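You operate a simulated robot arm through the tools that you are given. There is no shell and no other tool. Be economical: measure what you need, move in short steps, check, and stop when the job is done.

Carry out the task below with a simulated robot arm. There is one attempt and no reset: what you move stays moved.

## Task
Fetch the little green cup and set it on the skimmer with a teal handle. Take the grey jug on the olive bench top and put it away on the top of the bottle rack. Open the steel drawer in the bottle rack. The order is free. Set down upright: little green cup, grey jug.

The check looks at the end state, three seconds after you hand in, the way a careful person would. Anything else that was tipped, shoved, dropped, spilled or broken makes it a failure.

## Robot
A 6-joint arm with a two-finger gripper on a trunk, on a base that drives. Base frame: it is fixed to the floor where the robot stands at the start and does not move with it; the origin is under the middle of the robot, x ahead of it, y to its left, z up. Readings come in m, rad, newtons and seconds.
With the tool pointing down near the work surface it reaches from about 0.56 to 0.74 m from the robot's upright axis, wherever it stands. Its first joint turns from -2.897 to 2.897 rad. Places, roughly: grey jug [0.75, -1, 0.75]; little green cup (6x6x7 cm) [0.5, -0.2, 0.8]; skimmer with a teal handle [0.75, -3.25, 0.75]; steel drawer in the bottle rack [-5.7, 2.1, 0.8]; top of the bottle rack [-5.8, 1.8, 0.9]. Payload 1.66 kg.
The TCP is the grasp point between the finger pads, 0.016 m short of the fingertips. In the tool frame z runs along the fingers and y along their closing line. Largest opening 0.111 m; the body of the gripper starts 0.104 m behind the TCP.
Orientation is that of the tool frame in the base frame, as a unit quaternion [w, x, y, z]. With the fingers straight down and closing along the base's y, the tool's x points along the base's -x, its y along +y and its z along -z.

## Interface
- The arm moves only by the tool step_arm. Its argument "increments" is a list of rows, each a list of 3 entries, a list of its own where there are three numbers: the turn, a rotation vector about the tool's x, y, z in rad, then the shift along the tool's x, y, z in m, then the finger opening in m, from 0 to 0.111. In form: [[[ax, ay, az], [x, y, z], hand], ...]. A call has 1 to 8 rows; each row is the pose to reach, as a shift and turn from the pose commanded when the call began, along the tool's axes at that moment. A row lasts 0.2 s, in which the tool goes at most 0.05 m and 0.15 rad; a call with a longer step from one row to the next is refused whole, and so is a gripper value outside its range. Where a pose cannot be reached the arm comes as near as it can. A force on the tool above 40 N (or 10 N above the force at the start of the call, whichever is more), or a blocked arm, ends the call early, and 0.2 s more pass. Each finger halts on what it meets, pressing with about 29 N; the grip force reading is that of the motor and also rises with nothing between the fingers. The clock runs only during rows and for 0.2 s after the last one: add rows that repeat a pose to give the fingers time. The reply holds the time, the measured pose of the TCP, the force on the tool along the base axes, the opening and the grip force, in the units named above and with some noise, with the torque about the TCP (base axes, N m) and any sound that the robot's microphone picked up.
- Cameras (640 x 400 px; columns grow to the right, rows downward): "scene" is now at [0.044, 0.1363, 1.5317]; the picture's right is [-0.64, -0.77, 0.00], its down [-0.54, 0.45, -0.71] and it looks along [0.55, -0.46, -0.70] (base axes); focal length 288 px, centre (320, 200). "wrist" rides on the gripper at [0.07, 0.014, -0.143] in the tool frame; the picture's right is [-0.19, 0.98, 0.00], its down [-0.87, -0.17, -0.47] and it looks along [-0.46, -0.09, 0.88] (tool axes); focal length 230 px, centre (320, 200). There is no depth. A picture from a camera that has moved, and an enlarged one, comes with that camera's place and axes in the base frame and with its lens.
- grab_frame(camera): a new picture of that camera. It takes no simulated time.
- lift_body(by): slides the trunk up (or, below 0, down) by that many m; the arm and the scene camera ride with it, the base frame stays. It gives what a move gives, with no picture.
- steer(legs): drives the robot by 1 to 6 legs, each [ahead, left, turn to the left] in m, m and rad, along the robot's own axes; the way and the turn of a leg run together, so that a leg with both is an arc; at most 1.5 m and 3.142 rad a leg. The arm and the cameras ride along, it lands a little off, and it stops where it bumps. It gives what a move gives.
- aim_head(pan, tilt): turns the head with the scene camera to pan (to the left, within 2.094 rad either way) and tilt (down, from -0.506 to 1.204), counted from straight ahead of the robot. It gives what a move gives.
- inspect(camera, box): a new picture of the part [left, top, right, bottom] of that camera's present view, enlarged. It takes no simulated time.
- hand_in(): hands the job in; it is judged then, once.

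Work in short steps. Places have to be worked out from the pictures, the camera data and where the tool is seen: move nearer, look again, correct. Check each grasp and each placing, and mend what went wrong. You have 165 turns and 108 pictures in all, those below and enlarged ones among them. Open the gripper and draw the arm clear of the work before you hand the job in, unless the task says otherwise; then end with one line.

The tools are called after "Emit:" as name(argument=value, ...) on one line, values as JSON. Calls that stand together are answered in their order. step_arm: Moves the arm, as the interface text tells. Its arguments: {"type":"object","properties":{"increments":{"type":"array","items":{"type":"array"}}},"required":["increments"]} The other tools are called the same way: lift_body (by) slides the trunk up or down; steer (legs) drives the base; aim_head (pan, tilt) turns the head that bears the scene camera; grab_frame (camera) takes a picture; inspect (camera, box) takes an enlarged picture of a part of a camera's view; hand_in () hands the job in.

At the start:

```text
clock: 0.0
ee_pos: [0.4398, -0.199, 1.1379]
tcp_rot: [0.0, 0.0, 1.0, 0.0]
force: [0.0, -0.2, -0.5]
ft_torque: [0.0, 0.02, 0.02]
opening: 0.1107
grasp_force: 0.1
trunk travel left (down, up): [-0.125, 0.465]
robot x, y, heading: [0.0005, 0.0001, 0.001]
head pan, tilt: [-0.696, 0.778]
```

scene: 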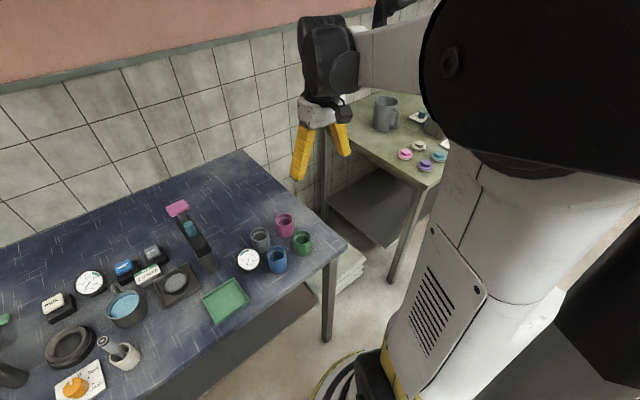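
wrist: 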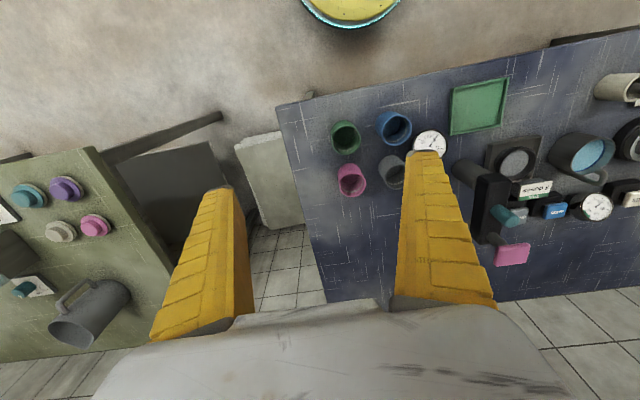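

I'll look closer at the cup corner and at the surroundings before moving.

Emit:
inspect(camera="scene", box=[220, 190, 340, 290])

Emit:
inspect(camera="wrist", box=[270, 80, 470, 220])

```text
4.00 times, centred on (280, 240) of scene
camera zoom: at [0.044, 0.1363, 1.5317], right [-0.64, -0.77, 0.0], down [-0.54, 0.45, -0.71], along [0.55, -0.46, -0.7], focal length 1150 px, centre (480, 40)
```

zoom: 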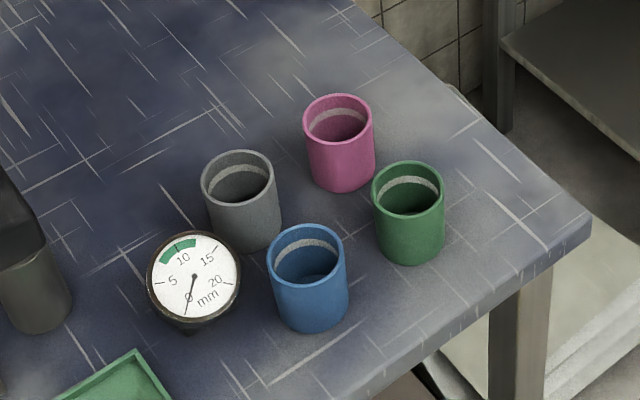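

```text
2.86 times, centred on (370, 150) of wrist
camera zoom: at [0.3712, -0.1847, 1.2802], right [0.19, 0.98, 0.0], down [0.87, -0.17, 0.47], along [0.46, -0.09, -0.88], focal length 657 px, centre (177, 343)
```

zoom: 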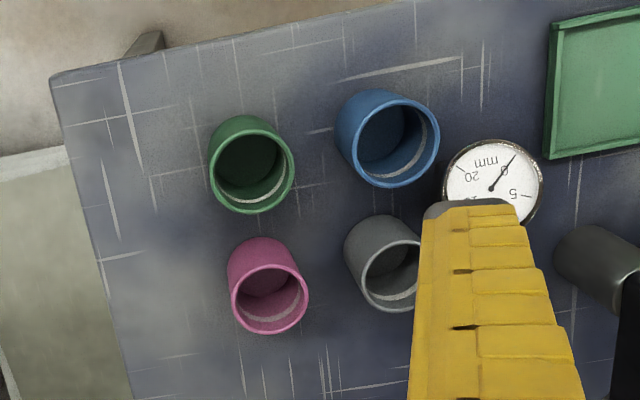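

Cup rim triangulates to about (0.475, -0.157, 0.88), with neighbours ~10 cm off in +x and +y. It's too close for the reach, so I back up 0.13 m.

Emit:
steer(legs=[[-0.13, 0, 0]])

Emit:
step_arm(increments=[[[0, 0, 0], [-0.04, 0, 0.0], 0.085], [[0, 0, 0], [-0.08, 0, 0.03], 0.085], [[0, 0, 0], [-0.12, 0.02, 0.06], 0.085], [[0, 0, 0], [-0.13, 0.04, 0.1], 0.085]])

Emit:
grab_frame(camera="wrist")

Emit:
grab_frame(camera="scene")

```text
clock: 1.3
ee_pos: [0.3122, -0.1983, 1.137]
tcp_rot: [0.0, -0.001, 1.0, 0.001]
force: [0.0, 0.0, 0.2]
ft_torque: [0.03, -0.03, 0.0]
opening: 0.1106
grasp_force: 0.0
trunk travel left (down, up): [-0.125, 0.465]
robot x, y, heading: [-0.1267, 0.0015, 0.004]
head pan, tilt: [-0.696, 0.778]
```

```text
refused: row 3 steps farther than a row can; nothing moved
```

```text
103 pictures are left
camera wrist: at [0.2432, -0.1842, 1.2804], right [0.19, 0.98, 0.0], down [0.87, -0.17, 0.47], along [0.46, -0.09, -0.88], focal length 230 px, centre (320, 200)
```

wrist: 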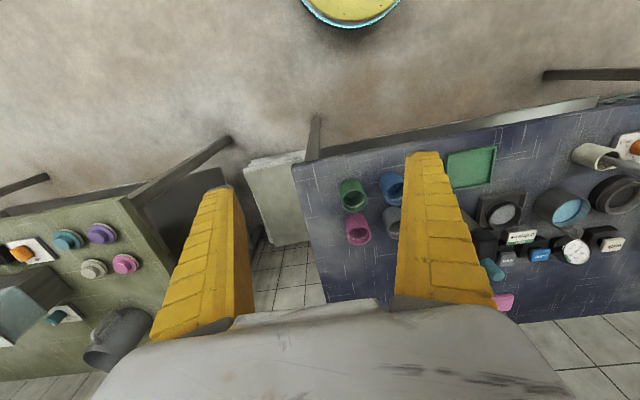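

```text
102 pictures are left
camera scene: at [-0.0845, 0.1363, 1.5317], right [-0.64, -0.77, 0.0], down [-0.54, 0.45, -0.71], along [0.55, -0.46, -0.7], focal length 288 px, centre (320, 200)
```

scene: 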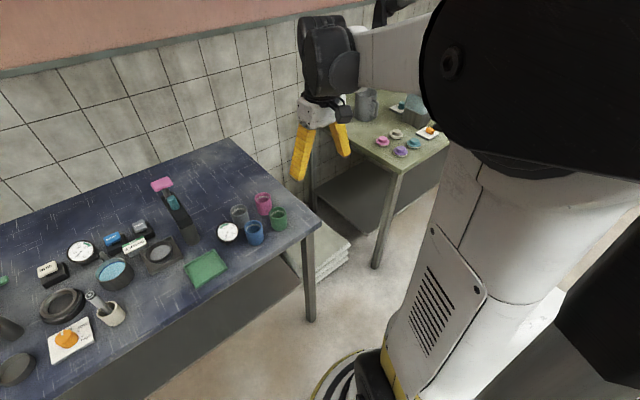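

Moving the tool above the cup, staying high, in smaller rows.

Emit:
step_arm(increments=[[[0, 0, 0], [-0.04, 0.01, 0.0], 0.085], [[0, 0, 0], [-0.08, 0.02, 0.02], 0.085], [[0, 0, 0], [-0.12, 0.03, 0.04], 0.085], [[0, 0, 0], [-0.15, 0.04, 0.06], 0.085], [[0, 0, 0], [-0.16, 0.041, 0.1], 0.085], [[0, 0, 0], [-0.16, 0.041, 0.13], 0.085]])

Emit:
grab_frame(camera="wrist")

Emit:
inspect(camera="scene", box=[200, 140, 360, 240])

```text
clock: 2.7
ee_pos: [0.4737, -0.1565, 1.0074]
tcp_rot: [-0.001, -0.002, 1.0, 0.0]
force: [-0.2, 0.3, 0.0]
ft_torque: [0.03, -0.01, -0.01]
opening: 0.0862
grasp_force: 0.9
trunk travel left (down, up): [-0.125, 0.465]
robot x, y, heading: [-0.1268, -0.0007, 0.0]
head pan, tilt: [-0.696, 0.778]
```

```text
101 pictures are left
camera wrist: at [0.4048, -0.1429, 1.151], right [0.19, 0.98, 0.0], down [0.87, -0.17, 0.47], along [0.46, -0.09, -0.88], focal length 230 px, centre (320, 200)
```

wrist: 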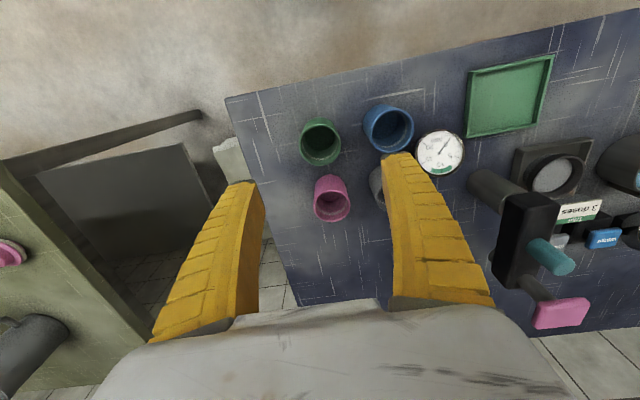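

```text
4.00 times, centred on (280, 190) of scene
camera zoom: at [-0.0833, 0.1361, 1.5316], right [-0.64, -0.77, 0.0], down [-0.54, 0.45, -0.71], along [0.55, -0.46, -0.7], focal length 1150 px, centre (480, 240)
```

zoom: 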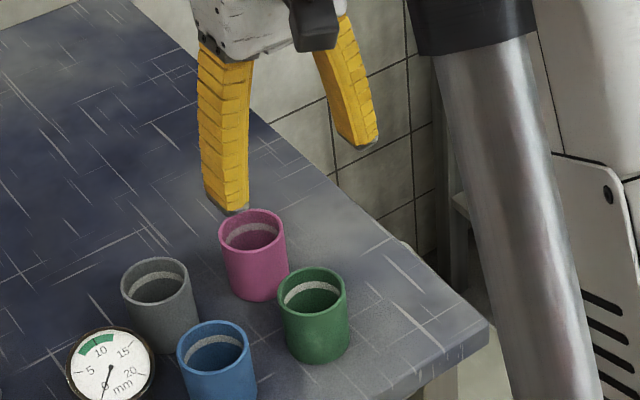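

Cup rim now fixed at (0.474, -0.157, 0.873), right below the TCP; table ≈0.80. I descend straight down to z≈0.84.

Emit:
step_arm(increments=[[[0, 0, 0], [0, 0, 0.04], 0.085], [[0, 0, 0], [0, 0, 0.08], 0.085], [[0, 0, 0], [0, 0, 0.1], 0.085]])

Emit:
inspect(camera="scene", box=[200, 140, 360, 240])

Emit:
grab_frame(camera="wrist")

```text
clock: 3.5
ee_pos: [0.4734, -0.1562, 0.907]
tcp_rot: [-0.001, -0.001, 1.0, -0.001]
force: [-0.4, -0.1, -0.1]
ft_torque: [0.02, 0.01, 0.03]
opening: 0.0862
grasp_force: 1.0
trunk travel left (down, up): [-0.125, 0.465]
robot x, y, heading: [-0.1247, 0.0001, 0.004]
head pan, tilt: [-0.696, 0.778]
```

```text
4.00 times, centred on (280, 190) of scene
camera zoom: at [-0.0835, 0.1362, 1.5317], right [-0.64, -0.77, 0.0], down [-0.54, 0.45, -0.71], along [0.55, -0.46, -0.7], focal length 1150 px, centre (480, 240)
```

zoom: 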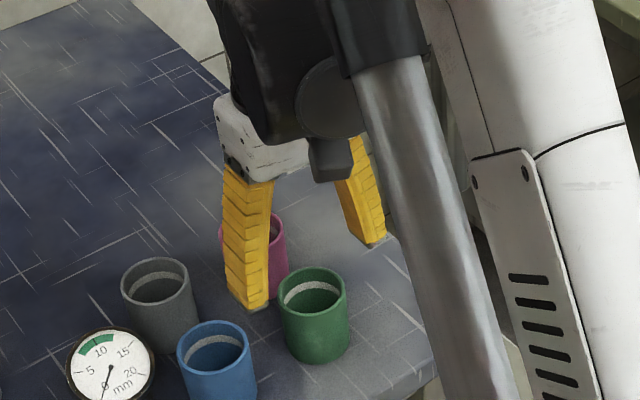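

```text
98 pictures are left
camera wrist: at [0.4049, -0.1435, 1.0511], right [0.19, 0.98, 0.0], down [0.87, -0.17, 0.47], along [0.46, -0.09, -0.88], focal length 230 px, centre (320, 200)
```

wrist: 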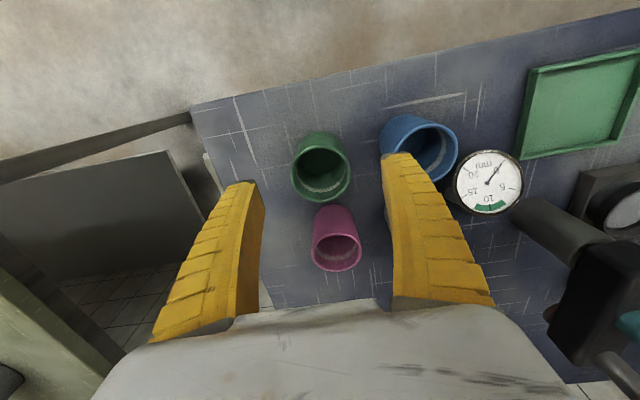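

Alignment is good (rim midway between fingertips in both views). Descending and closing.

Emit:
step_arm(increments=[[[0, 0, 0], [-0.002, 0, 0.03], 0.085], [[0, 0, 0], [-0.002, 0, 0.055], 0.085], [[0, 0, 0], [-0.002, 0, 0.065], 0.085]])

Emit:
inspect(camera="scene", box=[200, 140, 360, 240])

Emit:
grab_frame(camera="wrist")

```text
clock: 4.3
ee_pos: [0.474, -0.1607, 0.8423]
tcp_rot: [0.0, 0.0, 1.0, 0.0]
force: [1.5, 0.6, -0.2]
ft_torque: [0.0, 0.03, 0.0]
opening: 0.0864
grasp_force: 0.9
trunk travel left (down, up): [-0.125, 0.465]
robot x, y, heading: [-0.1294, 0.0016, 0.003]
head pan, tilt: [-0.696, 0.778]
```

```text
4.00 times, centred on (280, 190) of scene
camera zoom: at [-0.0836, 0.1362, 1.5317], right [-0.64, -0.77, 0.0], down [-0.54, 0.45, -0.71], along [0.55, -0.46, -0.7], focal length 1150 px, centre (480, 240)
```

zoom: 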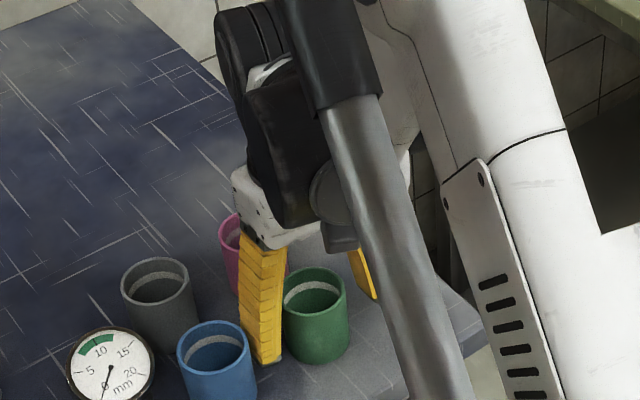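

```text
96 pictures are left
camera wrist: at [0.4058, -0.1459, 0.9852], right [0.19, 0.98, 0.0], down [0.87, -0.17, 0.47], along [0.46, -0.09, -0.88], focal length 230 px, centre (320, 200)
```

wrist: 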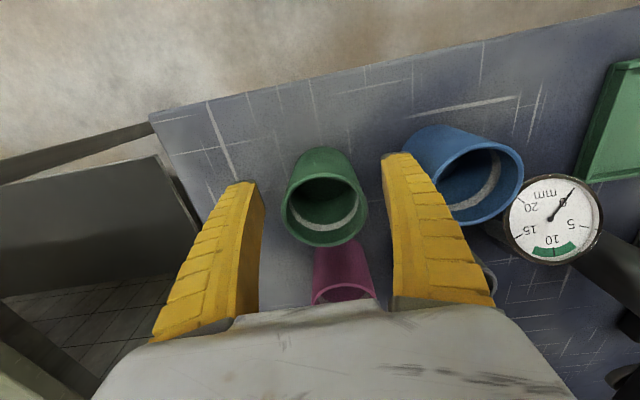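

The cup sits between the fingers. Closing.

Emit:
step_arm(increments=[[[0, 0, 0], [0, 0, 0.005], 0.075], [[0, 0, 0], [0, 0, 0.005], 0.065], [[0, 0, 0], [0, 0, 0.005], 0.055], [[0, 0, 0], [0, 0, 0.005], 0.045], [[0, 0, 0], [0, 0, 0.005], 0.03], [[0, 0, 0], [0, 0, 0.005], 0.03]])

```text
clock: 5.7
ee_pos: [0.4753, -0.1595, 0.8364]
tcp_rot: [0.001, -0.001, 1.0, 0.0]
force: [-0.6, 0.3, 2.4]
ft_torque: [0.02, -0.01, 0.01]
opening: 0.0447
grasp_force: 28.9
trunk travel left (down, up): [-0.125, 0.465]
robot x, y, heading: [-0.1313, 0.0014, 0.001]
head pan, tilt: [-0.696, 0.778]
```

Gripped at 0.045. Lifting straight up and checking.

Emit:
step_arm(increments=[[[0, 0, 0], [0, 0, -0.02], 0.03], [[0, 0, 0], [0, 0, -0.06], 0.03], [[0, 0, 0], [0, 0, -0.1], 0.03], [[0, 0, 0], [0, 0, -0.14], 0.03], [[0, 0, 0], [0, 0, -0.18], 0.03], [[0, 0, 0], [0, 0, -0.22], 0.03]])

Emit:
grab_frame(camera="wrist")

Emit:
grab_frame(camera="scene")

```text
clock: 7.1
ee_pos: [0.4701, -0.1572, 1.0566]
tcp_rot: [0.0, -0.001, 1.0, -0.001]
force: [0.5, 0.1, 0.6]
ft_torque: [0.0, 0.02, 0.05]
opening: 0.0326
grasp_force: 1.2
trunk travel left (down, up): [-0.125, 0.465]
robot x, y, heading: [-0.1285, 0.0014, 0.003]
head pan, tilt: [-0.696, 0.778]
```

```text
95 pictures are left
camera wrist: at [0.4019, -0.1431, 1.2007], right [0.19, 0.98, 0.0], down [0.87, -0.17, 0.47], along [0.46, -0.09, -0.88], focal length 230 px, centre (320, 200)
```

wrist: 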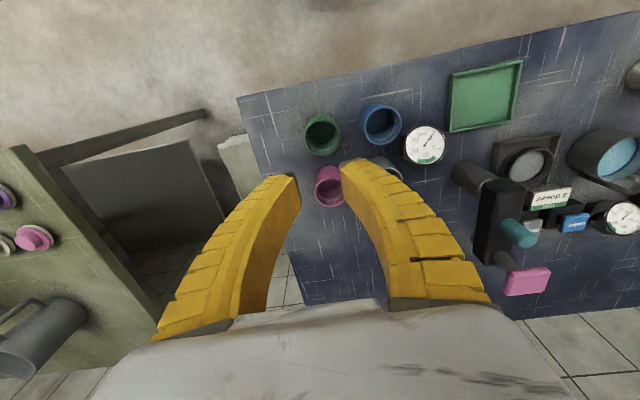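

```text
94 pictures are left
camera scene: at [-0.0839, 0.1363, 1.5317], right [-0.64, -0.77, 0.0], down [-0.54, 0.45, -0.71], along [0.55, -0.46, -0.7], focal length 288 px, centre (320, 200)
```

scene: 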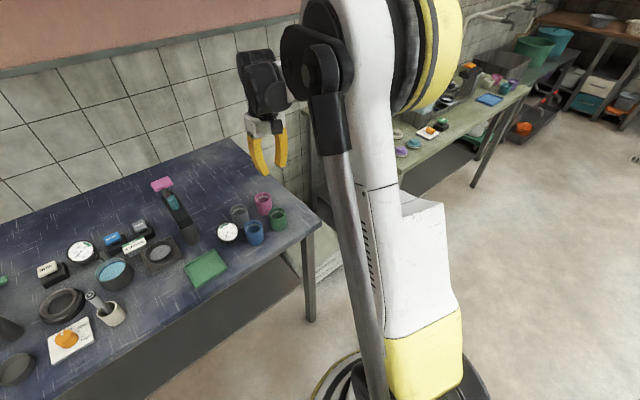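

The grip slipped: the cup stayed on the table, upright. My height estimate was likely too high, so its x was too small. Re-measuring.

Emit:
inspect(camera="wrist", box=[280, 90, 440, 190])

Emit:
inspect(camera="scene", box=[200, 140, 360, 240])

```text
4.00 times, centred on (360, 140) of wrist
camera zoom: at [0.4019, -0.1431, 1.2007], right [0.19, 0.98, 0.0], down [0.87, -0.17, 0.47], along [0.46, -0.09, -0.88], focal length 920 px, centre (160, 440)
```

zoom: 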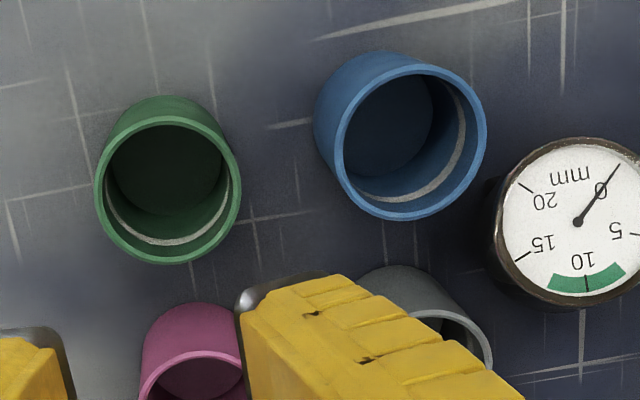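

```text
4.00 times, centred on (280, 190) of scene
camera zoom: at [-0.0839, 0.1363, 1.5317], right [-0.64, -0.77, 0.0], down [-0.54, 0.45, -0.71], along [0.55, -0.46, -0.7], focal length 1150 px, centre (480, 240)
```

zoom: 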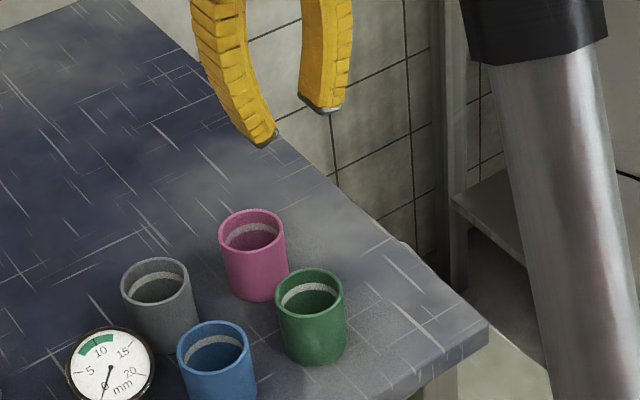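

Size and parallax disagree on rim height (0.83–0.86). I'll measure table height by a gentle touch with closed fingers at a free spot beside the cup (y≈-0.235).

Emit:
step_arm(increments=[[[0, 0, 0], [0, -0.04, 0], 0.0], [[0, 0, 0], [0, -0.078, 0], 0.0], [[0, 0, 0], [0, -0.078, 0.05], 0.0], [[0, 0, 0], [0, -0.078, 0.1], 0.0], [[0, 0, 0], [0, -0.078, 0.15], 0.0], [[0, 0, 0], [0, -0.078, 0.2], 0.0], [[0, 0, 0], [0, -0.078, 0.22], 0.0]])

Emit:
step_arm(increments=[[[0, 0, 0], [0, 0, 0.007], 0.0], [[0, 0, 0], [0, 0, 0.014], 0.0], [[0, 0, 0], [0, 0, 0.021], 0.0], [[0, 0, 0], [0, 0, 0.028], 0.0], [[0, 0, 0], [0, 0, 0.035], 0.0], [[0, 0, 0], [0, 0, 0.042], 0.0], [[0, 0, 0], [0, 0, 0.049], 0.0], [[0, 0, 0], [0, 0, 0.056], 0.0]])

Emit:
inspect(camera="scene", box=[200, 140, 360, 240])

Emit:
grab_frame(camera="wrist")

```text
clock: 8.7
ee_pos: [0.4775, -0.2352, 0.8373]
tcp_rot: [0.0, 0.0, 1.0, 0.0]
force: [0.9, 0.3, -0.5]
ft_torque: [0.0, -0.01, 0.04]
opening: 0.0
grasp_force: 28.5
trunk travel left (down, up): [-0.125, 0.465]
robot x, y, heading: [-0.1289, 0.0001, -0.001]
head pan, tilt: [-0.696, 0.778]
```

```text
clock: 9.9
ee_pos: [0.475, -0.234, 0.8039]
tcp_rot: [0.001, 0.0, 1.0, -0.001]
force: [0.3, -0.2, 34.8]
ft_torque: [0.0, 0.08, -0.01]
opening: 0.0039
grasp_force: 27.2
trunk travel left (down, up): [-0.125, 0.465]
robot x, y, heading: [-0.127, 0.0022, 0.003]
head pan, tilt: [-0.696, 0.778]
stopped in row 6: the force on the tool passed its limit at 42 N (the readings are from after the stop); the commanded pose is now the measured one
```

```text
4.00 times, centred on (280, 190) of scene
camera zoom: at [-0.0864, 0.1373, 1.5319], right [-0.64, -0.77, 0.0], down [-0.54, 0.45, -0.71], along [0.55, -0.46, -0.7], focal length 1150 px, centre (480, 240)
```

zoom: 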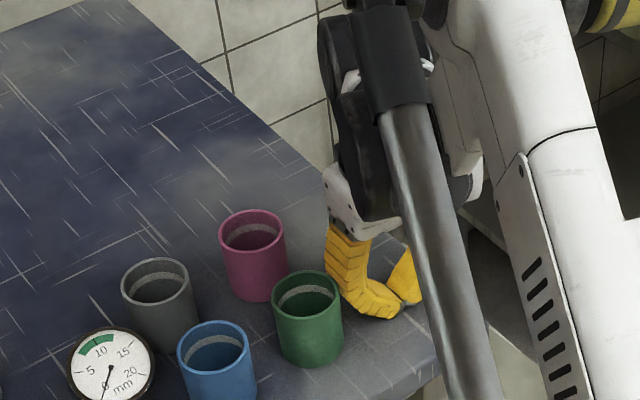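

```text
90 pictures are left
camera wrist: at [0.4055, -0.2198, 0.947], right [0.19, 0.98, 0.0], down [0.86, -0.17, 0.48], along [0.47, -0.09, -0.88], focal length 230 px, centre (320, 200)
```

wrist: 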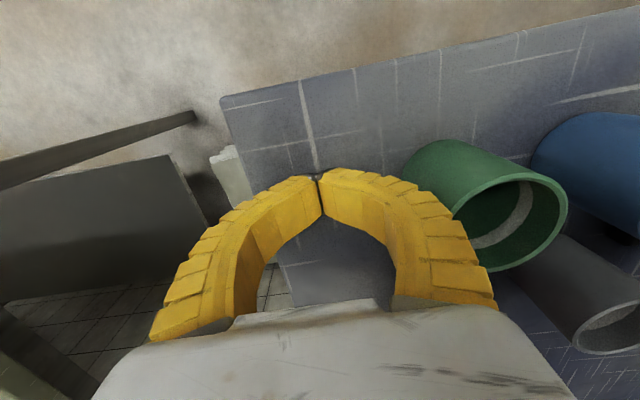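

Contact at TCP 0.804 → table ≈0.788, rim ≈0.858. The fingers are flexible and bow, so I should grip lower, around z≈0.818, and wait. Raising first, staying closed.

Emit:
step_arm(increments=[[[0, 0, 0], [0, -0.005, -0.01], 0.0], [[0, 0, 0], [0, -0.01, -0.04], 0.0], [[0, 0, 0], [0, -0.01, -0.09], 0.0], [[0, 0, 0], [0, -0.01, -0.12], 0.04], [[0, 0, 0], [0, 0.03, -0.12], 0.085], [[0, 0, 0], [-0.006, 0.077, -0.12], 0.085]])

Emit:
inspect(camera="scene", box=[200, 140, 360, 240])

Emit:
grab_frame(camera="wrist")

```text
clock: 11.3
ee_pos: [0.4806, -0.1547, 0.9226]
tcp_rot: [0.001, -0.001, 1.0, -0.001]
force: [0.4, 0.0, -0.3]
ft_torque: [-0.03, -0.01, -0.01]
opening: 0.0862
grasp_force: 0.0
trunk travel left (down, up): [-0.125, 0.465]
robot x, y, heading: [-0.1263, 0.0006, 0.003]
head pan, tilt: [-0.696, 0.778]
```

```text
4.00 times, centred on (280, 190) of scene
camera zoom: at [-0.0833, 0.1368, 1.5316], right [-0.64, -0.77, 0.0], down [-0.54, 0.45, -0.71], along [0.55, -0.46, -0.7], focal length 1150 px, centre (480, 240)
```

zoom: 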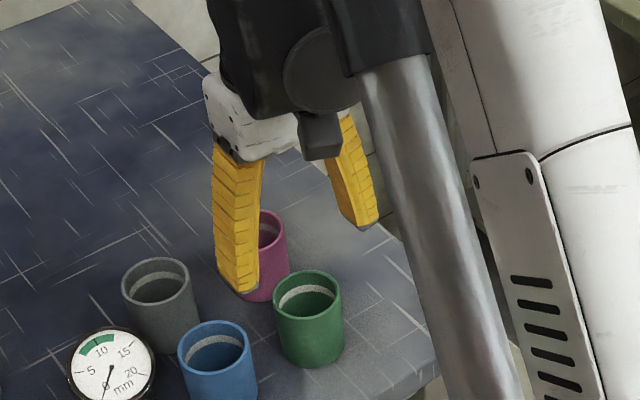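

```text
88 pictures are left
camera wrist: at [0.4117, -0.1412, 1.0662], right [0.19, 0.98, 0.0], down [0.87, -0.17, 0.47], along [0.46, -0.09, -0.88], focal length 230 px, centre (320, 200)
```

wrist: 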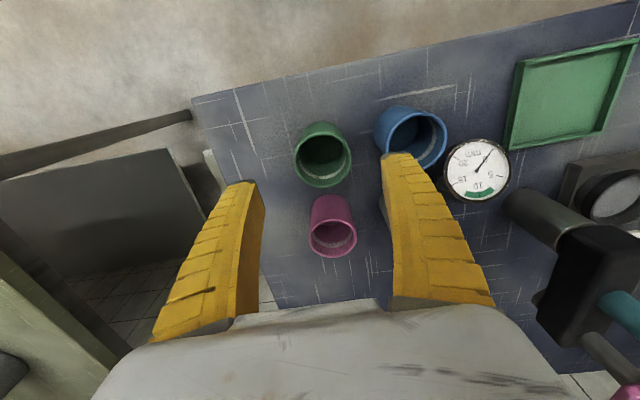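

Cup at (0.480, -0.151), nearly under the TCP. Descending to 0.82 with a small y correction.

Emit:
step_arm(increments=[[[0, 0, 0], [0, 0.003, 0.04], 0.085], [[0, 0, 0], [0, 0.003, 0.08], 0.085], [[0, 0, 0], [0, 0.003, 0.103], 0.085], [[0, 0, 0], [0, 0.003, 0.103], 0.085]])

Emit:
grab_frame(camera="wrist")

```text
clock: 12.3
ee_pos: [0.4804, -0.1548, 0.8176]
tcp_rot: [0.0, -0.001, 1.0, 0.0]
force: [0.0, 0.8, 0.8]
ft_torque: [0.05, 0.03, -0.02]
opening: 0.0864
grasp_force: 1.0
trunk travel left (down, up): [-0.125, 0.465]
robot x, y, heading: [-0.1251, -0.0005, 0.002]
head pan, tilt: [-0.696, 0.778]
```

```text
87 pictures are left
camera wrist: at [0.4109, -0.1397, 0.961], right [0.19, 0.98, 0.0], down [0.87, -0.17, 0.47], along [0.46, -0.09, -0.88], focal length 230 px, centre (320, 200)
```

wrist: 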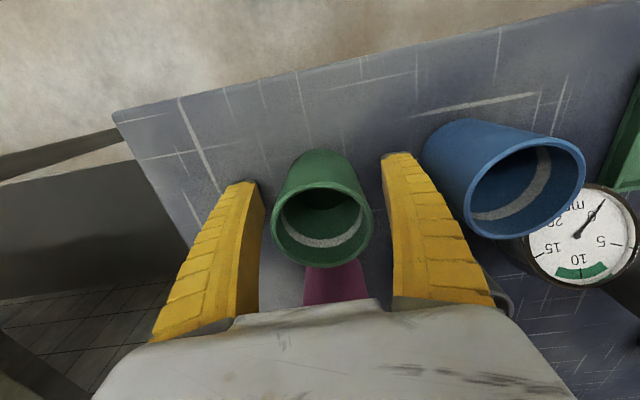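

Nicely centred. Closing and waiting.

Emit:
step_arm(increments=[[[0, 0, 0], [0, 0, 0], 0.07], [[0, 0, 0], [0, 0, 0], 0.06], [[0, 0, 0], [0, 0, 0], 0.05], [[0, 0, 0], [0, 0, 0], 0.04], [[0, 0, 0], [0, 0, 0], 0.02], [[0, 0, 0], [0, 0, 0], 0.0], [[0, 0, 0], [0, 0, 0], 0.0], [[0, 0, 0], [0, 0, 0], 0.0]])

Emit:
grab_frame(camera="wrist")

```text
clock: 14.2
ee_pos: [0.4811, -0.1547, 0.8185]
tcp_rot: [0.001, -0.001, 1.0, 0.0]
force: [-0.6, 0.0, 4.1]
ft_torque: [-0.03, 0.11, -0.01]
opening: 0.0443
grasp_force: 29.4
trunk travel left (down, up): [-0.125, 0.465]
robot x, y, heading: [-0.1278, 0.0007, -0.001]
head pan, tilt: [-0.696, 0.778]
```

```text
86 pictures are left
camera wrist: at [0.4105, -0.14, 0.9617], right [0.19, 0.98, 0.0], down [0.87, -0.17, 0.47], along [0.46, -0.09, -0.88], focal length 230 px, centre (320, 200)
```

wrist: 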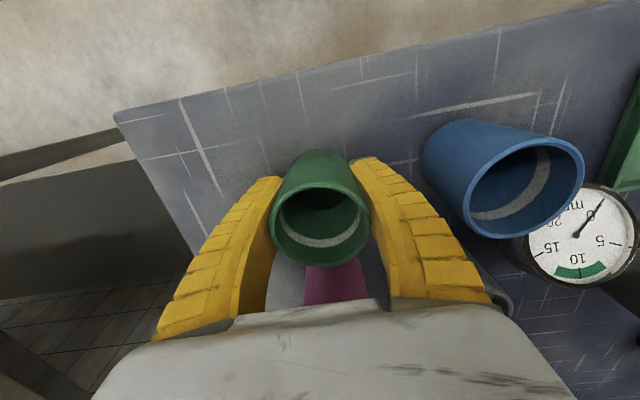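

Firm grip this time. Lifting slowly.

Emit:
step_arm(increments=[[[0, 0, 0], [0, 0, -0.01], 0.0], [[0, 0, 0], [0, 0, -0.02], 0.0], [[0, 0, 0], [0, 0, -0.035], 0.0], [[0, 0, 0], [0, 0, -0.05], 0.0], [[0, 0, 0], [0, 0, -0.07], 0.0], [[0, 0, 0], [0, 0, -0.09], 0.0], [[0, 0, 0], [0, 0, -0.11], 0.0], [[0, 0, 0], [0, 0, -0.13], 0.0]])

Emit:
grab_frame(camera="wrist")

```text
clock: 15.9
ee_pos: [0.4832, -0.1533, 0.95]
tcp_rot: [0.001, -0.001, 1.0, 0.0]
force: [0.2, -0.4, -0.4]
ft_torque: [-0.01, -0.01, 0.02]
opening: 0.0442
grasp_force: 28.9
trunk travel left (down, up): [-0.125, 0.465]
robot x, y, heading: [-0.1272, -0.001, -0.001]
head pan, tilt: [-0.696, 0.778]
```

```text
85 pictures are left
camera wrist: at [0.4142, -0.1396, 1.0928], right [0.19, 0.98, 0.0], down [0.87, -0.17, 0.47], along [0.46, -0.09, -0.88], focal length 230 px, centre (320, 200)
```

wrist: 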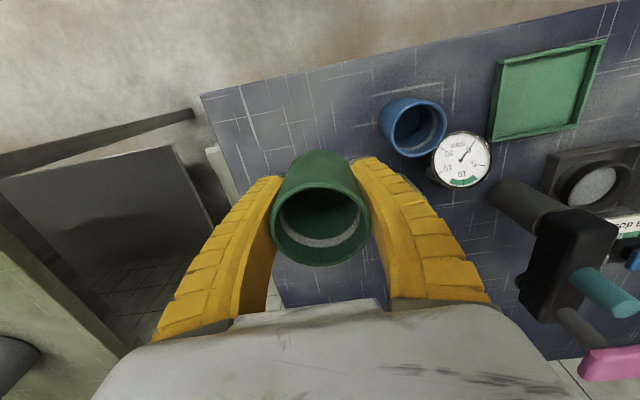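

Cup held. Raise, retract a bit, and turn the head to look along the way.

Emit:
step_arm(increments=[[[0, 0, 0], [0, 0, -0.04], 0.0], [[0, 0, 0], [0, 0, -0.08], 0.0], [[0, 0, 0], [0, 0, -0.12], 0.0], [[0, 0, 0], [0.03, 0, -0.15], 0.0], [[0, 0, 0], [0.06, 0, -0.17], 0.0]])

Emit:
aim_head(pan=-1.3, tilt=0.45)

Emit:
grab_frame(camera="scene")

```text
clock: 17.1
ee_pos: [0.42, -0.154, 1.1167]
tcp_rot: [0.001, -0.001, 1.0, 0.001]
force: [-1.5, 0.2, -0.4]
ft_torque: [0.01, -0.02, 0.03]
opening: 0.044
grasp_force: 29.2
trunk travel left (down, up): [-0.125, 0.465]
robot x, y, heading: [-0.1279, 0.0028, 0.004]
head pan, tilt: [-0.696, 0.778]
```

```text
clock: 18.1
ee_pos: [0.4207, -0.1542, 1.1175]
tcp_rot: [0.001, -0.001, 1.0, 0.001]
force: [0.0, 0.4, -0.7]
ft_torque: [-0.03, 0.01, 0.02]
opening: 0.0435
grasp_force: 29.3
trunk travel left (down, up): [-0.125, 0.465]
robot x, y, heading: [-0.1252, 0.0018, -0.002]
head pan, tilt: [-1.3, 0.45]
```

```text
84 pictures are left
camera scene: at [-0.1214, 0.1, 1.5603], right [-0.96, -0.27, 0.0], down [-0.12, 0.42, -0.9], along [0.24, -0.87, -0.44], focal length 288 px, centre (320, 200)
```

scene: 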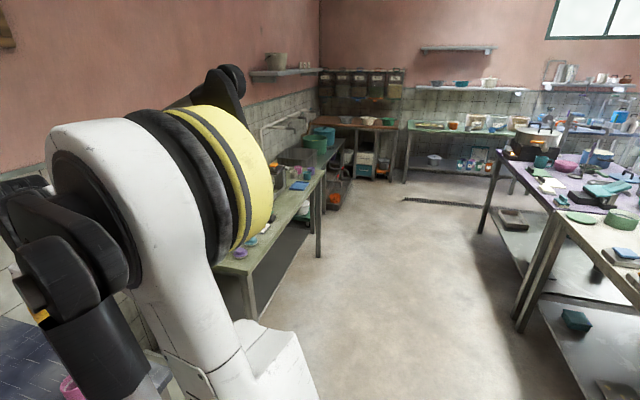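

The aisle runs between x≈-0.95 and 0.45 and is clear. I back off a bit and slide right ~2.8 m with the arm retracted over the aisle.

Emit:
steer(legs=[[-0.15, 0, 0], [0, -1.4, 0], [0, -1.3, 0]])

Emit:
aim_head(pan=-0.6, tilt=0.6)

Emit:
grab_frame(camera="scene")

Emit:
grab_frame(camera="wrist")

```text
clock: 32.2
ee_pos: [0.2523, -2.8618, 1.1185]
tcp_rot: [0.001, 0.013, 1.0, 0.001]
force: [0.4, 0.1, -0.4]
ft_torque: [0.03, 0.02, 0.03]
opening: 0.0428
grasp_force: 28.9
trunk travel left (down, up): [-0.125, 0.465]
robot x, y, heading: [-0.2892, -2.6912, -0.025]
head pan, tilt: [-1.3, 0.45]
```

```text
clock: 33.2
ee_pos: [0.2528, -2.8626, 1.1166]
tcp_rot: [0.001, 0.012, 1.0, -0.001]
force: [0.5, 0.6, -0.8]
ft_torque: [-0.01, -0.02, -0.01]
opening: 0.0429
grasp_force: 28.5
trunk travel left (down, up): [-0.125, 0.465]
robot x, y, heading: [-0.2904, -2.6926, -0.025]
head pan, tilt: [-0.6, 0.6]
```

```text
83 pictures are left
camera scene: at [-0.2325, -2.5552, 1.5468], right [-0.59, -0.81, 0.0], down [-0.46, 0.33, -0.83], along [0.67, -0.48, -0.56], focal length 288 px, centre (320, 200)
```

scene: 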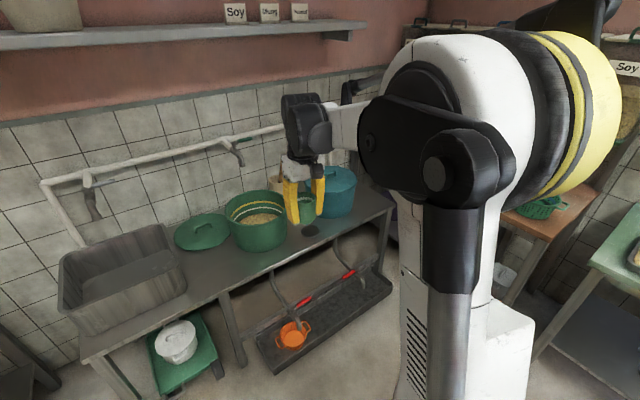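

```text
82 pictures are left
camera wrist: at [0.1845, -2.8453, 1.2608], right [0.22, 0.98, 0.0], down [0.86, -0.19, 0.47], along [0.46, -0.1, -0.88], focal length 230 px, centre (320, 200)
```

wrist: 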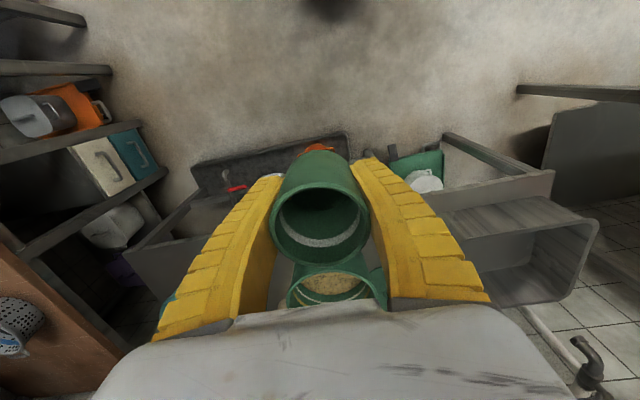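

Sink bench seen with tubs and a teal pot; need to find the skimmer. Zooming in.

Emit:
inspect(camera="scene", box=[220, 130, 420, 260])

Emit:
inspect(camera="scene", box=[500, 150, 640, 240])

```text
3.08 times, centred on (320, 195) of scene
camera zoom: at [-0.2325, -2.5552, 1.5468], right [-0.59, -0.81, 0.0], down [-0.46, 0.33, -0.83], along [0.67, -0.48, -0.56], focal length 885 px, centre (320, 215)
```

zoom: 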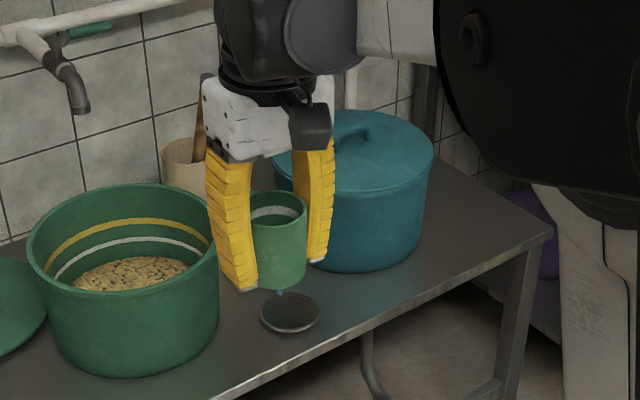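

```text
4.44 times, centred on (570, 195) of scene
camera zoom: at [-0.2325, -2.5552, 1.5468], right [-0.59, -0.81, 0.0], down [-0.46, 0.33, -0.83], along [0.67, -0.48, -0.56], focal length 1278 px, centre (-791, 222)
```

zoom: 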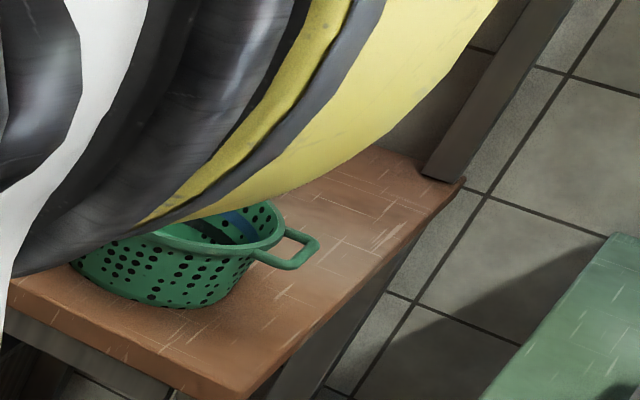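

The skimmer's disc lies behind the cup in view, ≈(0.56, -3.07). Sliding right 0.3 m to see it from beside the arm.

Emit:
steer(legs=[[0, -0.3, 0.025]])

Emit:
aim_head(pan=-0.3, tilt=0.7)

Emit:
grab_frame(camera="scene")

Emit:
grab_frame(camera="wrist")

```text
clock: 35.3
ee_pos: [0.2502, -3.1506, 1.1176]
tcp_rot: [0.001, 0.004, 1.0, 0.0]
force: [-0.6, -0.7, 0.1]
ft_torque: [0.04, 0.0, -0.01]
opening: 0.0425
grasp_force: 29.0
trunk travel left (down, up): [-0.125, 0.465]
robot x, y, heading: [-0.2944, -2.9913, -0.003]
head pan, tilt: [-0.6, 0.6]
```

```text
clock: 36.1
ee_pos: [0.2502, -3.1503, 1.1178]
tcp_rot: [0.001, 0.004, 1.0, 0.0]
force: [-0.1, 0.3, -0.4]
ft_torque: [0.02, -0.01, 0.01]
opening: 0.0429
grasp_force: 28.9
trunk travel left (down, up): [-0.125, 0.465]
robot x, y, heading: [-0.2959, -2.9934, -0.01]
head pan, tilt: [-0.3, 0.7]
```

```text
79 pictures are left
camera scene: at [-0.232, -2.8292, 1.5382], right [-0.3, -0.95, 0.0], down [-0.61, 0.2, -0.77], along [0.73, -0.23, -0.64], focal length 288 px, centre (320, 200)
```

scene: 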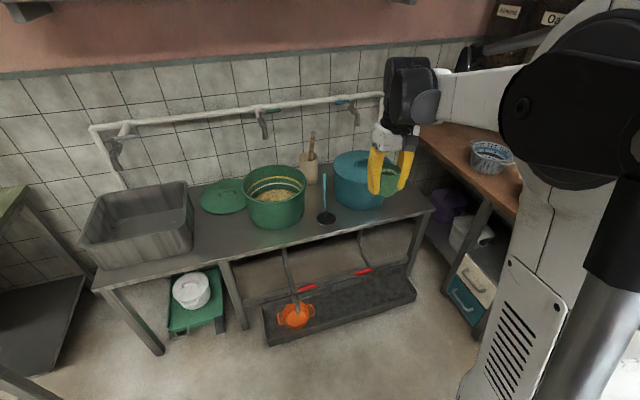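

```text
78 pictures are left
camera wrist: at [0.1822, -3.1359, 1.2608], right [0.2, 0.98, 0.0], down [0.86, -0.17, 0.47], along [0.46, -0.09, -0.88], focal length 230 px, centre (320, 200)
```

wrist: 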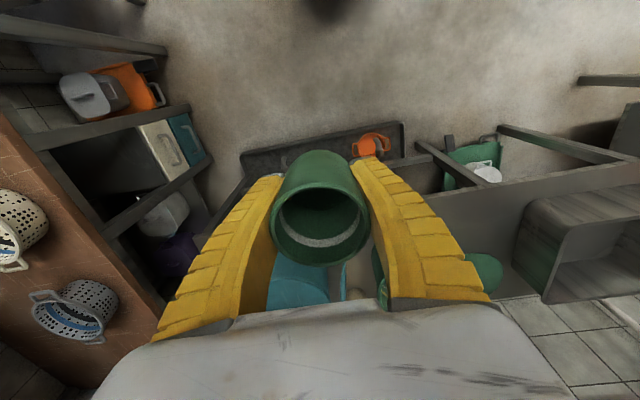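

Skimmer found: dark disc with a teal handle pointing to the wall. Zooming in.

Emit:
inspect(camera="scene", box=[250, 140, 410, 240])

```text
4.00 times, centred on (330, 190) of scene
camera zoom: at [-0.232, -2.8292, 1.5382], right [-0.3, -0.95, 0.0], down [-0.61, 0.2, -0.77], along [0.73, -0.23, -0.64], focal length 1150 px, centre (280, 240)
```

zoom: 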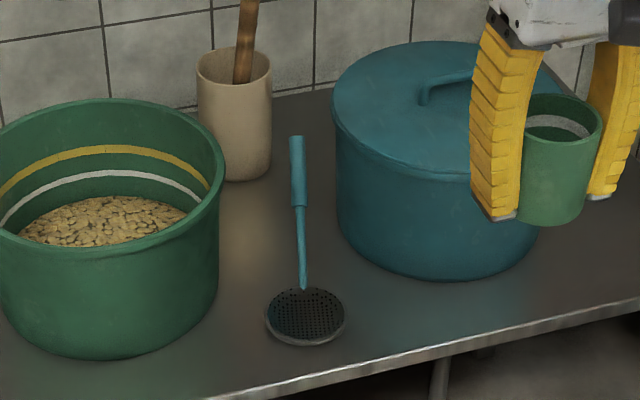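

Two-view triangulation is weak (z 0.62–0.75). I drive 0.15 m ahead and slightly left, then measure again with more baseline.

Emit:
steer(legs=[[0.16, 0.04, 0.005]])

Emit:
aim_head(pan=-0.3, tilt=0.8)

Emit:
inspect(camera="scene", box=[220, 100, 420, 225])

Emit:
grab_frame(camera="wrist")

```text
clock: 37.5
ee_pos: [0.4131, -3.1094, 1.1171]
tcp_rot: [0.0, 0.002, 1.0, 0.001]
force: [0.0, 0.1, 0.2]
ft_torque: [0.01, 0.02, 0.0]
opening: 0.0431
grasp_force: 29.0
trunk travel left (down, up): [-0.125, 0.465]
robot x, y, heading: [-0.1371, -2.9504, -0.01]
head pan, tilt: [-0.3, 0.7]
```

```text
clock: 38.2
ee_pos: [0.4121, -3.1088, 1.1177]
tcp_rot: [0.002, 0.002, 1.0, 0.0]
force: [0.2, 0.4, 0.1]
ft_torque: [-0.01, -0.01, -0.02]
opening: 0.0431
grasp_force: 29.1
trunk travel left (down, up): [-0.125, 0.465]
robot x, y, heading: [-0.133, -2.9498, -0.006]
head pan, tilt: [-0.3, 0.799]
```

```text
3.20 times, centred on (320, 162) of scene
camera zoom: at [-0.0753, -2.7871, 1.5299], right [-0.3, -0.95, 0.0], down [-0.68, 0.21, -0.7], along [0.67, -0.21, -0.72], focal length 920 px, centre (320, 320)
```

zoom: 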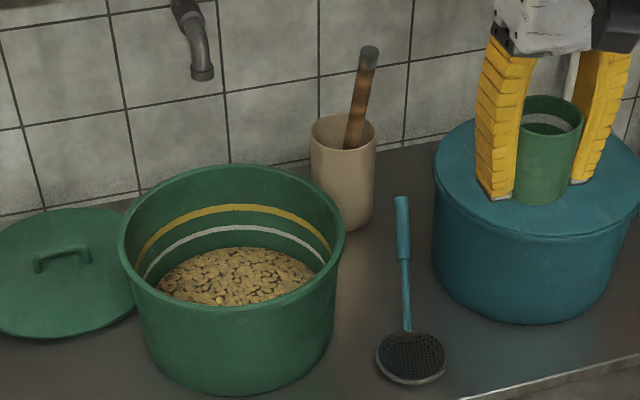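

```text
75 pictures are left
camera wrist: at [0.344, -3.0939, 1.2608], right [0.19, 0.98, 0.0], down [0.86, -0.17, 0.47], along [0.46, -0.09, -0.88], focal length 230 px, centre (320, 200)
```

wrist: 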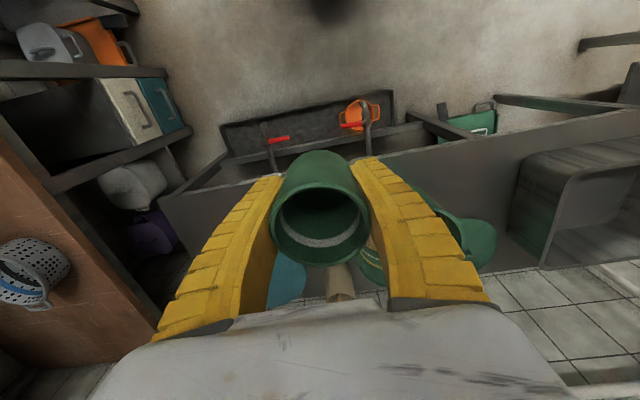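

All three views intersect at about (0.667, -3.147, 0.62): the sink bench is lower (~0.61). Both tubs leave ~9 cm around. Drive ahead 0.15 m and lower the trunk 0.12.

Emit:
steer(legs=[[0.15, 0, 0.0]])

Emit:
lift_body(by=-0.1)

Emit:
grab_frame(camera="scene")

```text
clock: 39.6
ee_pos: [0.5677, -3.1093, 1.1165]
tcp_rot: [0.001, 0.002, 1.0, -0.001]
force: [0.8, 0.4, -0.2]
ft_torque: [-0.01, 0.02, 0.0]
opening: 0.043
grasp_force: 28.9
trunk travel left (down, up): [-0.125, 0.465]
robot x, y, heading: [0.0175, -2.9521, -0.004]
head pan, tilt: [-0.3, 0.799]
```

```text
clock: 40.9
ee_pos: [0.5662, -3.109, 1.0176]
tcp_rot: [0.001, 0.002, 1.0, 0.0]
force: [-0.4, 0.4, -0.4]
ft_torque: [-0.02, 0.04, 0.02]
opening: 0.0431
grasp_force: 28.5
trunk travel left (down, up): [-0.025, 0.565]
robot x, y, heading: [0.022, -2.9536, -0.003]
head pan, tilt: [-0.3, 0.799]
```

```text
74 pictures are left
camera scene: at [0.0782, -2.7877, 1.43], right [-0.3, -0.95, 0.0], down [-0.68, 0.21, -0.7], along [0.67, -0.21, -0.72], focal length 288 px, centre (320, 200)
```

scene: 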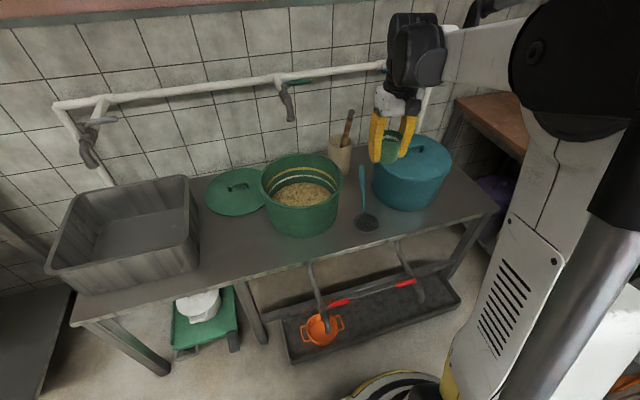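

Confirmed: disc centre ≈(0.670, -3.150, 0.62). Moving above it and partly down.

Emit:
step_arm(increments=[[[0, 0, 0], [-0.035, -0.013, 0], 0.0], [[0, 0, 0], [-0.07, -0.027, 0], 0.0], [[0, 0, 0], [-0.104, -0.04, 0], 0.0], [[0, 0, 0], [-0.104, -0.04, 0.04], 0.0], [[0, 0, 0], [-0.104, -0.04, 0.08], 0.0], [[0, 0, 0], [-0.104, -0.04, 0.12], 0.0], [[0, 0, 0], [-0.104, -0.04, 0.16], 0.0], [[0, 0, 0], [-0.104, -0.04, 0.18], 0.0]])

Emit:
inspect(camera="scene", box=[290, 130, 450, 230])

Emit:
grab_frame(camera="wrist")

```text
clock: 42.7
ee_pos: [0.6688, -3.1498, 0.8387]
tcp_rot: [0.001, 0.002, 1.0, 0.0]
force: [0.5, 0.4, -1.2]
ft_torque: [0.04, -0.04, 0.02]
opening: 0.0431
grasp_force: 29.3
trunk travel left (down, up): [-0.025, 0.565]
robot x, y, heading: [0.0178, -2.9523, -0.006]
head pan, tilt: [-0.3, 0.799]
```

```text
4.00 times, centred on (370, 180) of scene
camera zoom: at [0.0784, -2.7877, 1.4299], right [-0.3, -0.95, 0.0], down [-0.68, 0.21, -0.7], along [0.67, -0.21, -0.72], focal length 1150 px, centre (120, 280)
```

zoom: 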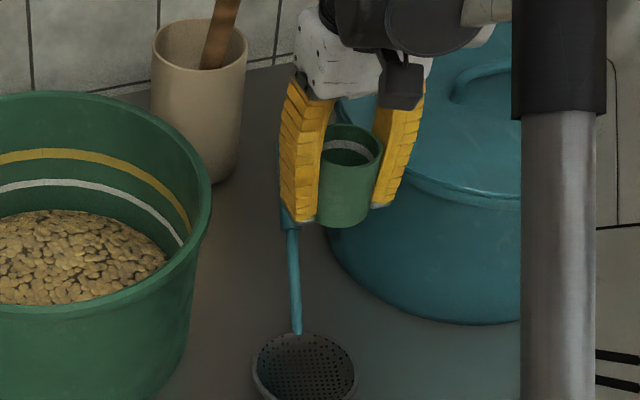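

```text
72 pictures are left
camera wrist: at [0.6, -3.135, 0.9823], right [0.19, 0.98, 0.0], down [0.86, -0.17, 0.47], along [0.46, -0.09, -0.88], focal length 230 px, centre (320, 200)
```

wrist: 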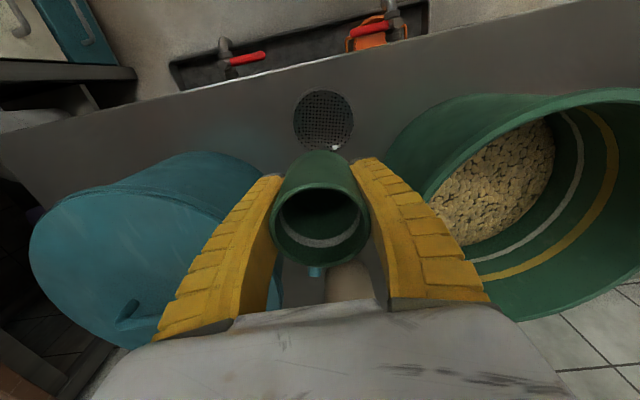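

Both cameras now put the disc at (0.651, -3.140, ~0.638). Correcting and descending to 0.72 to check.

Emit:
step_arm(increments=[[[0, 0, 0], [0.017, 0.009, 0.01], 0.0], [[0, 0, 0], [0.017, 0.009, 0.05], 0.0], [[0, 0, 0], [0.017, 0.009, 0.09], 0.0], [[0, 0, 0], [0.017, 0.009, 0.12], 0.0]])

Emit:
inspect(camera="scene", box=[310, 150, 450, 240])

Emit:
grab_frame(camera="wrist")

```text
clock: 43.7
ee_pos: [0.6536, -3.1422, 0.7191]
tcp_rot: [0.001, 0.001, 1.0, 0.0]
force: [-0.1, -0.2, -0.7]
ft_torque: [0.01, -0.04, 0.03]
opening: 0.0429
grasp_force: 29.3
trunk travel left (down, up): [-0.025, 0.565]
robot x, y, heading: [0.0211, -2.9514, -0.001]
head pan, tilt: [-0.3, 0.799]
```

```text
4.44 times, centred on (380, 195) of scene
camera zoom: at [0.0784, -2.7878, 1.4299], right [-0.3, -0.95, 0.0], down [-0.68, 0.21, -0.7], along [0.67, -0.21, -0.72], focal length 1278 px, centre (53, 222)
```

zoom: 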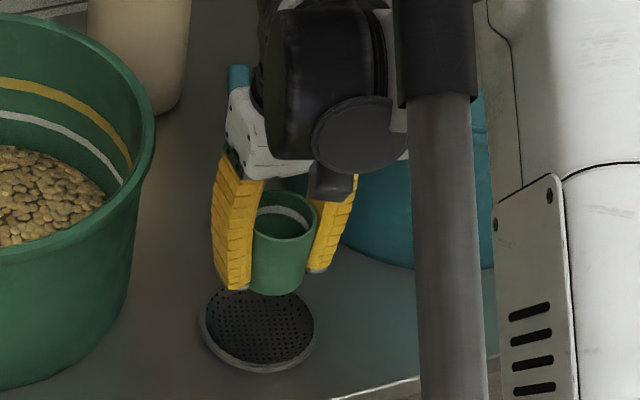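

```text
70 pictures are left
camera wrist: at [0.5847, -3.1265, 0.8626], right [0.19, 0.98, 0.0], down [0.86, -0.17, 0.47], along [0.46, -0.09, -0.88], focal length 230 px, centre (320, 200)
```

wrist: 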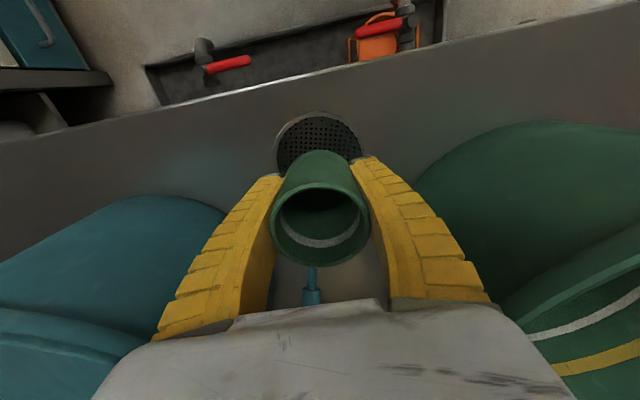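

Disc centre ≈(0.655, -3.143) and the cup is right over it. Descending in fine rows until contact.

Emit:
step_arm(increments=[[[0, 0, 0], [-0.001, -0.001, 0.012], 0.0], [[0, 0, 0], [-0.001, -0.001, 0.024], 0.0], [[0, 0, 0], [-0.001, -0.001, 0.034], 0.0], [[0, 0, 0], [-0.001, -0.001, 0.04], 0.0]])

Emit:
inspect(camera="scene", box=[310, 150, 450, 240])

```text
clock: 44.7
ee_pos: [0.6557, -3.1416, 0.6785]
tcp_rot: [0.001, 0.002, 1.0, 0.0]
force: [0.3, -0.4, 0.2]
ft_torque: [0.02, 0.01, 0.0]
opening: 0.0429
grasp_force: 29.0
trunk travel left (down, up): [-0.025, 0.565]
robot x, y, heading: [0.0207, -2.9506, -0.008]
head pan, tilt: [-0.3, 0.799]
```

```text
4.44 times, centred on (380, 195) of scene
camera zoom: at [0.0783, -2.7877, 1.4299], right [-0.3, -0.95, 0.0], down [-0.68, 0.21, -0.7], along [0.67, -0.21, -0.72], focal length 1278 px, centre (53, 222)
```

zoom: 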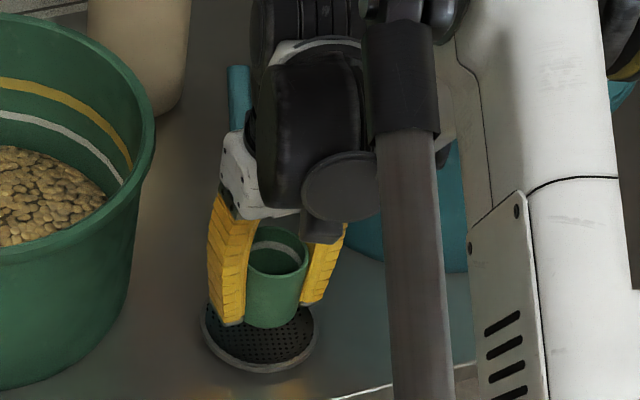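

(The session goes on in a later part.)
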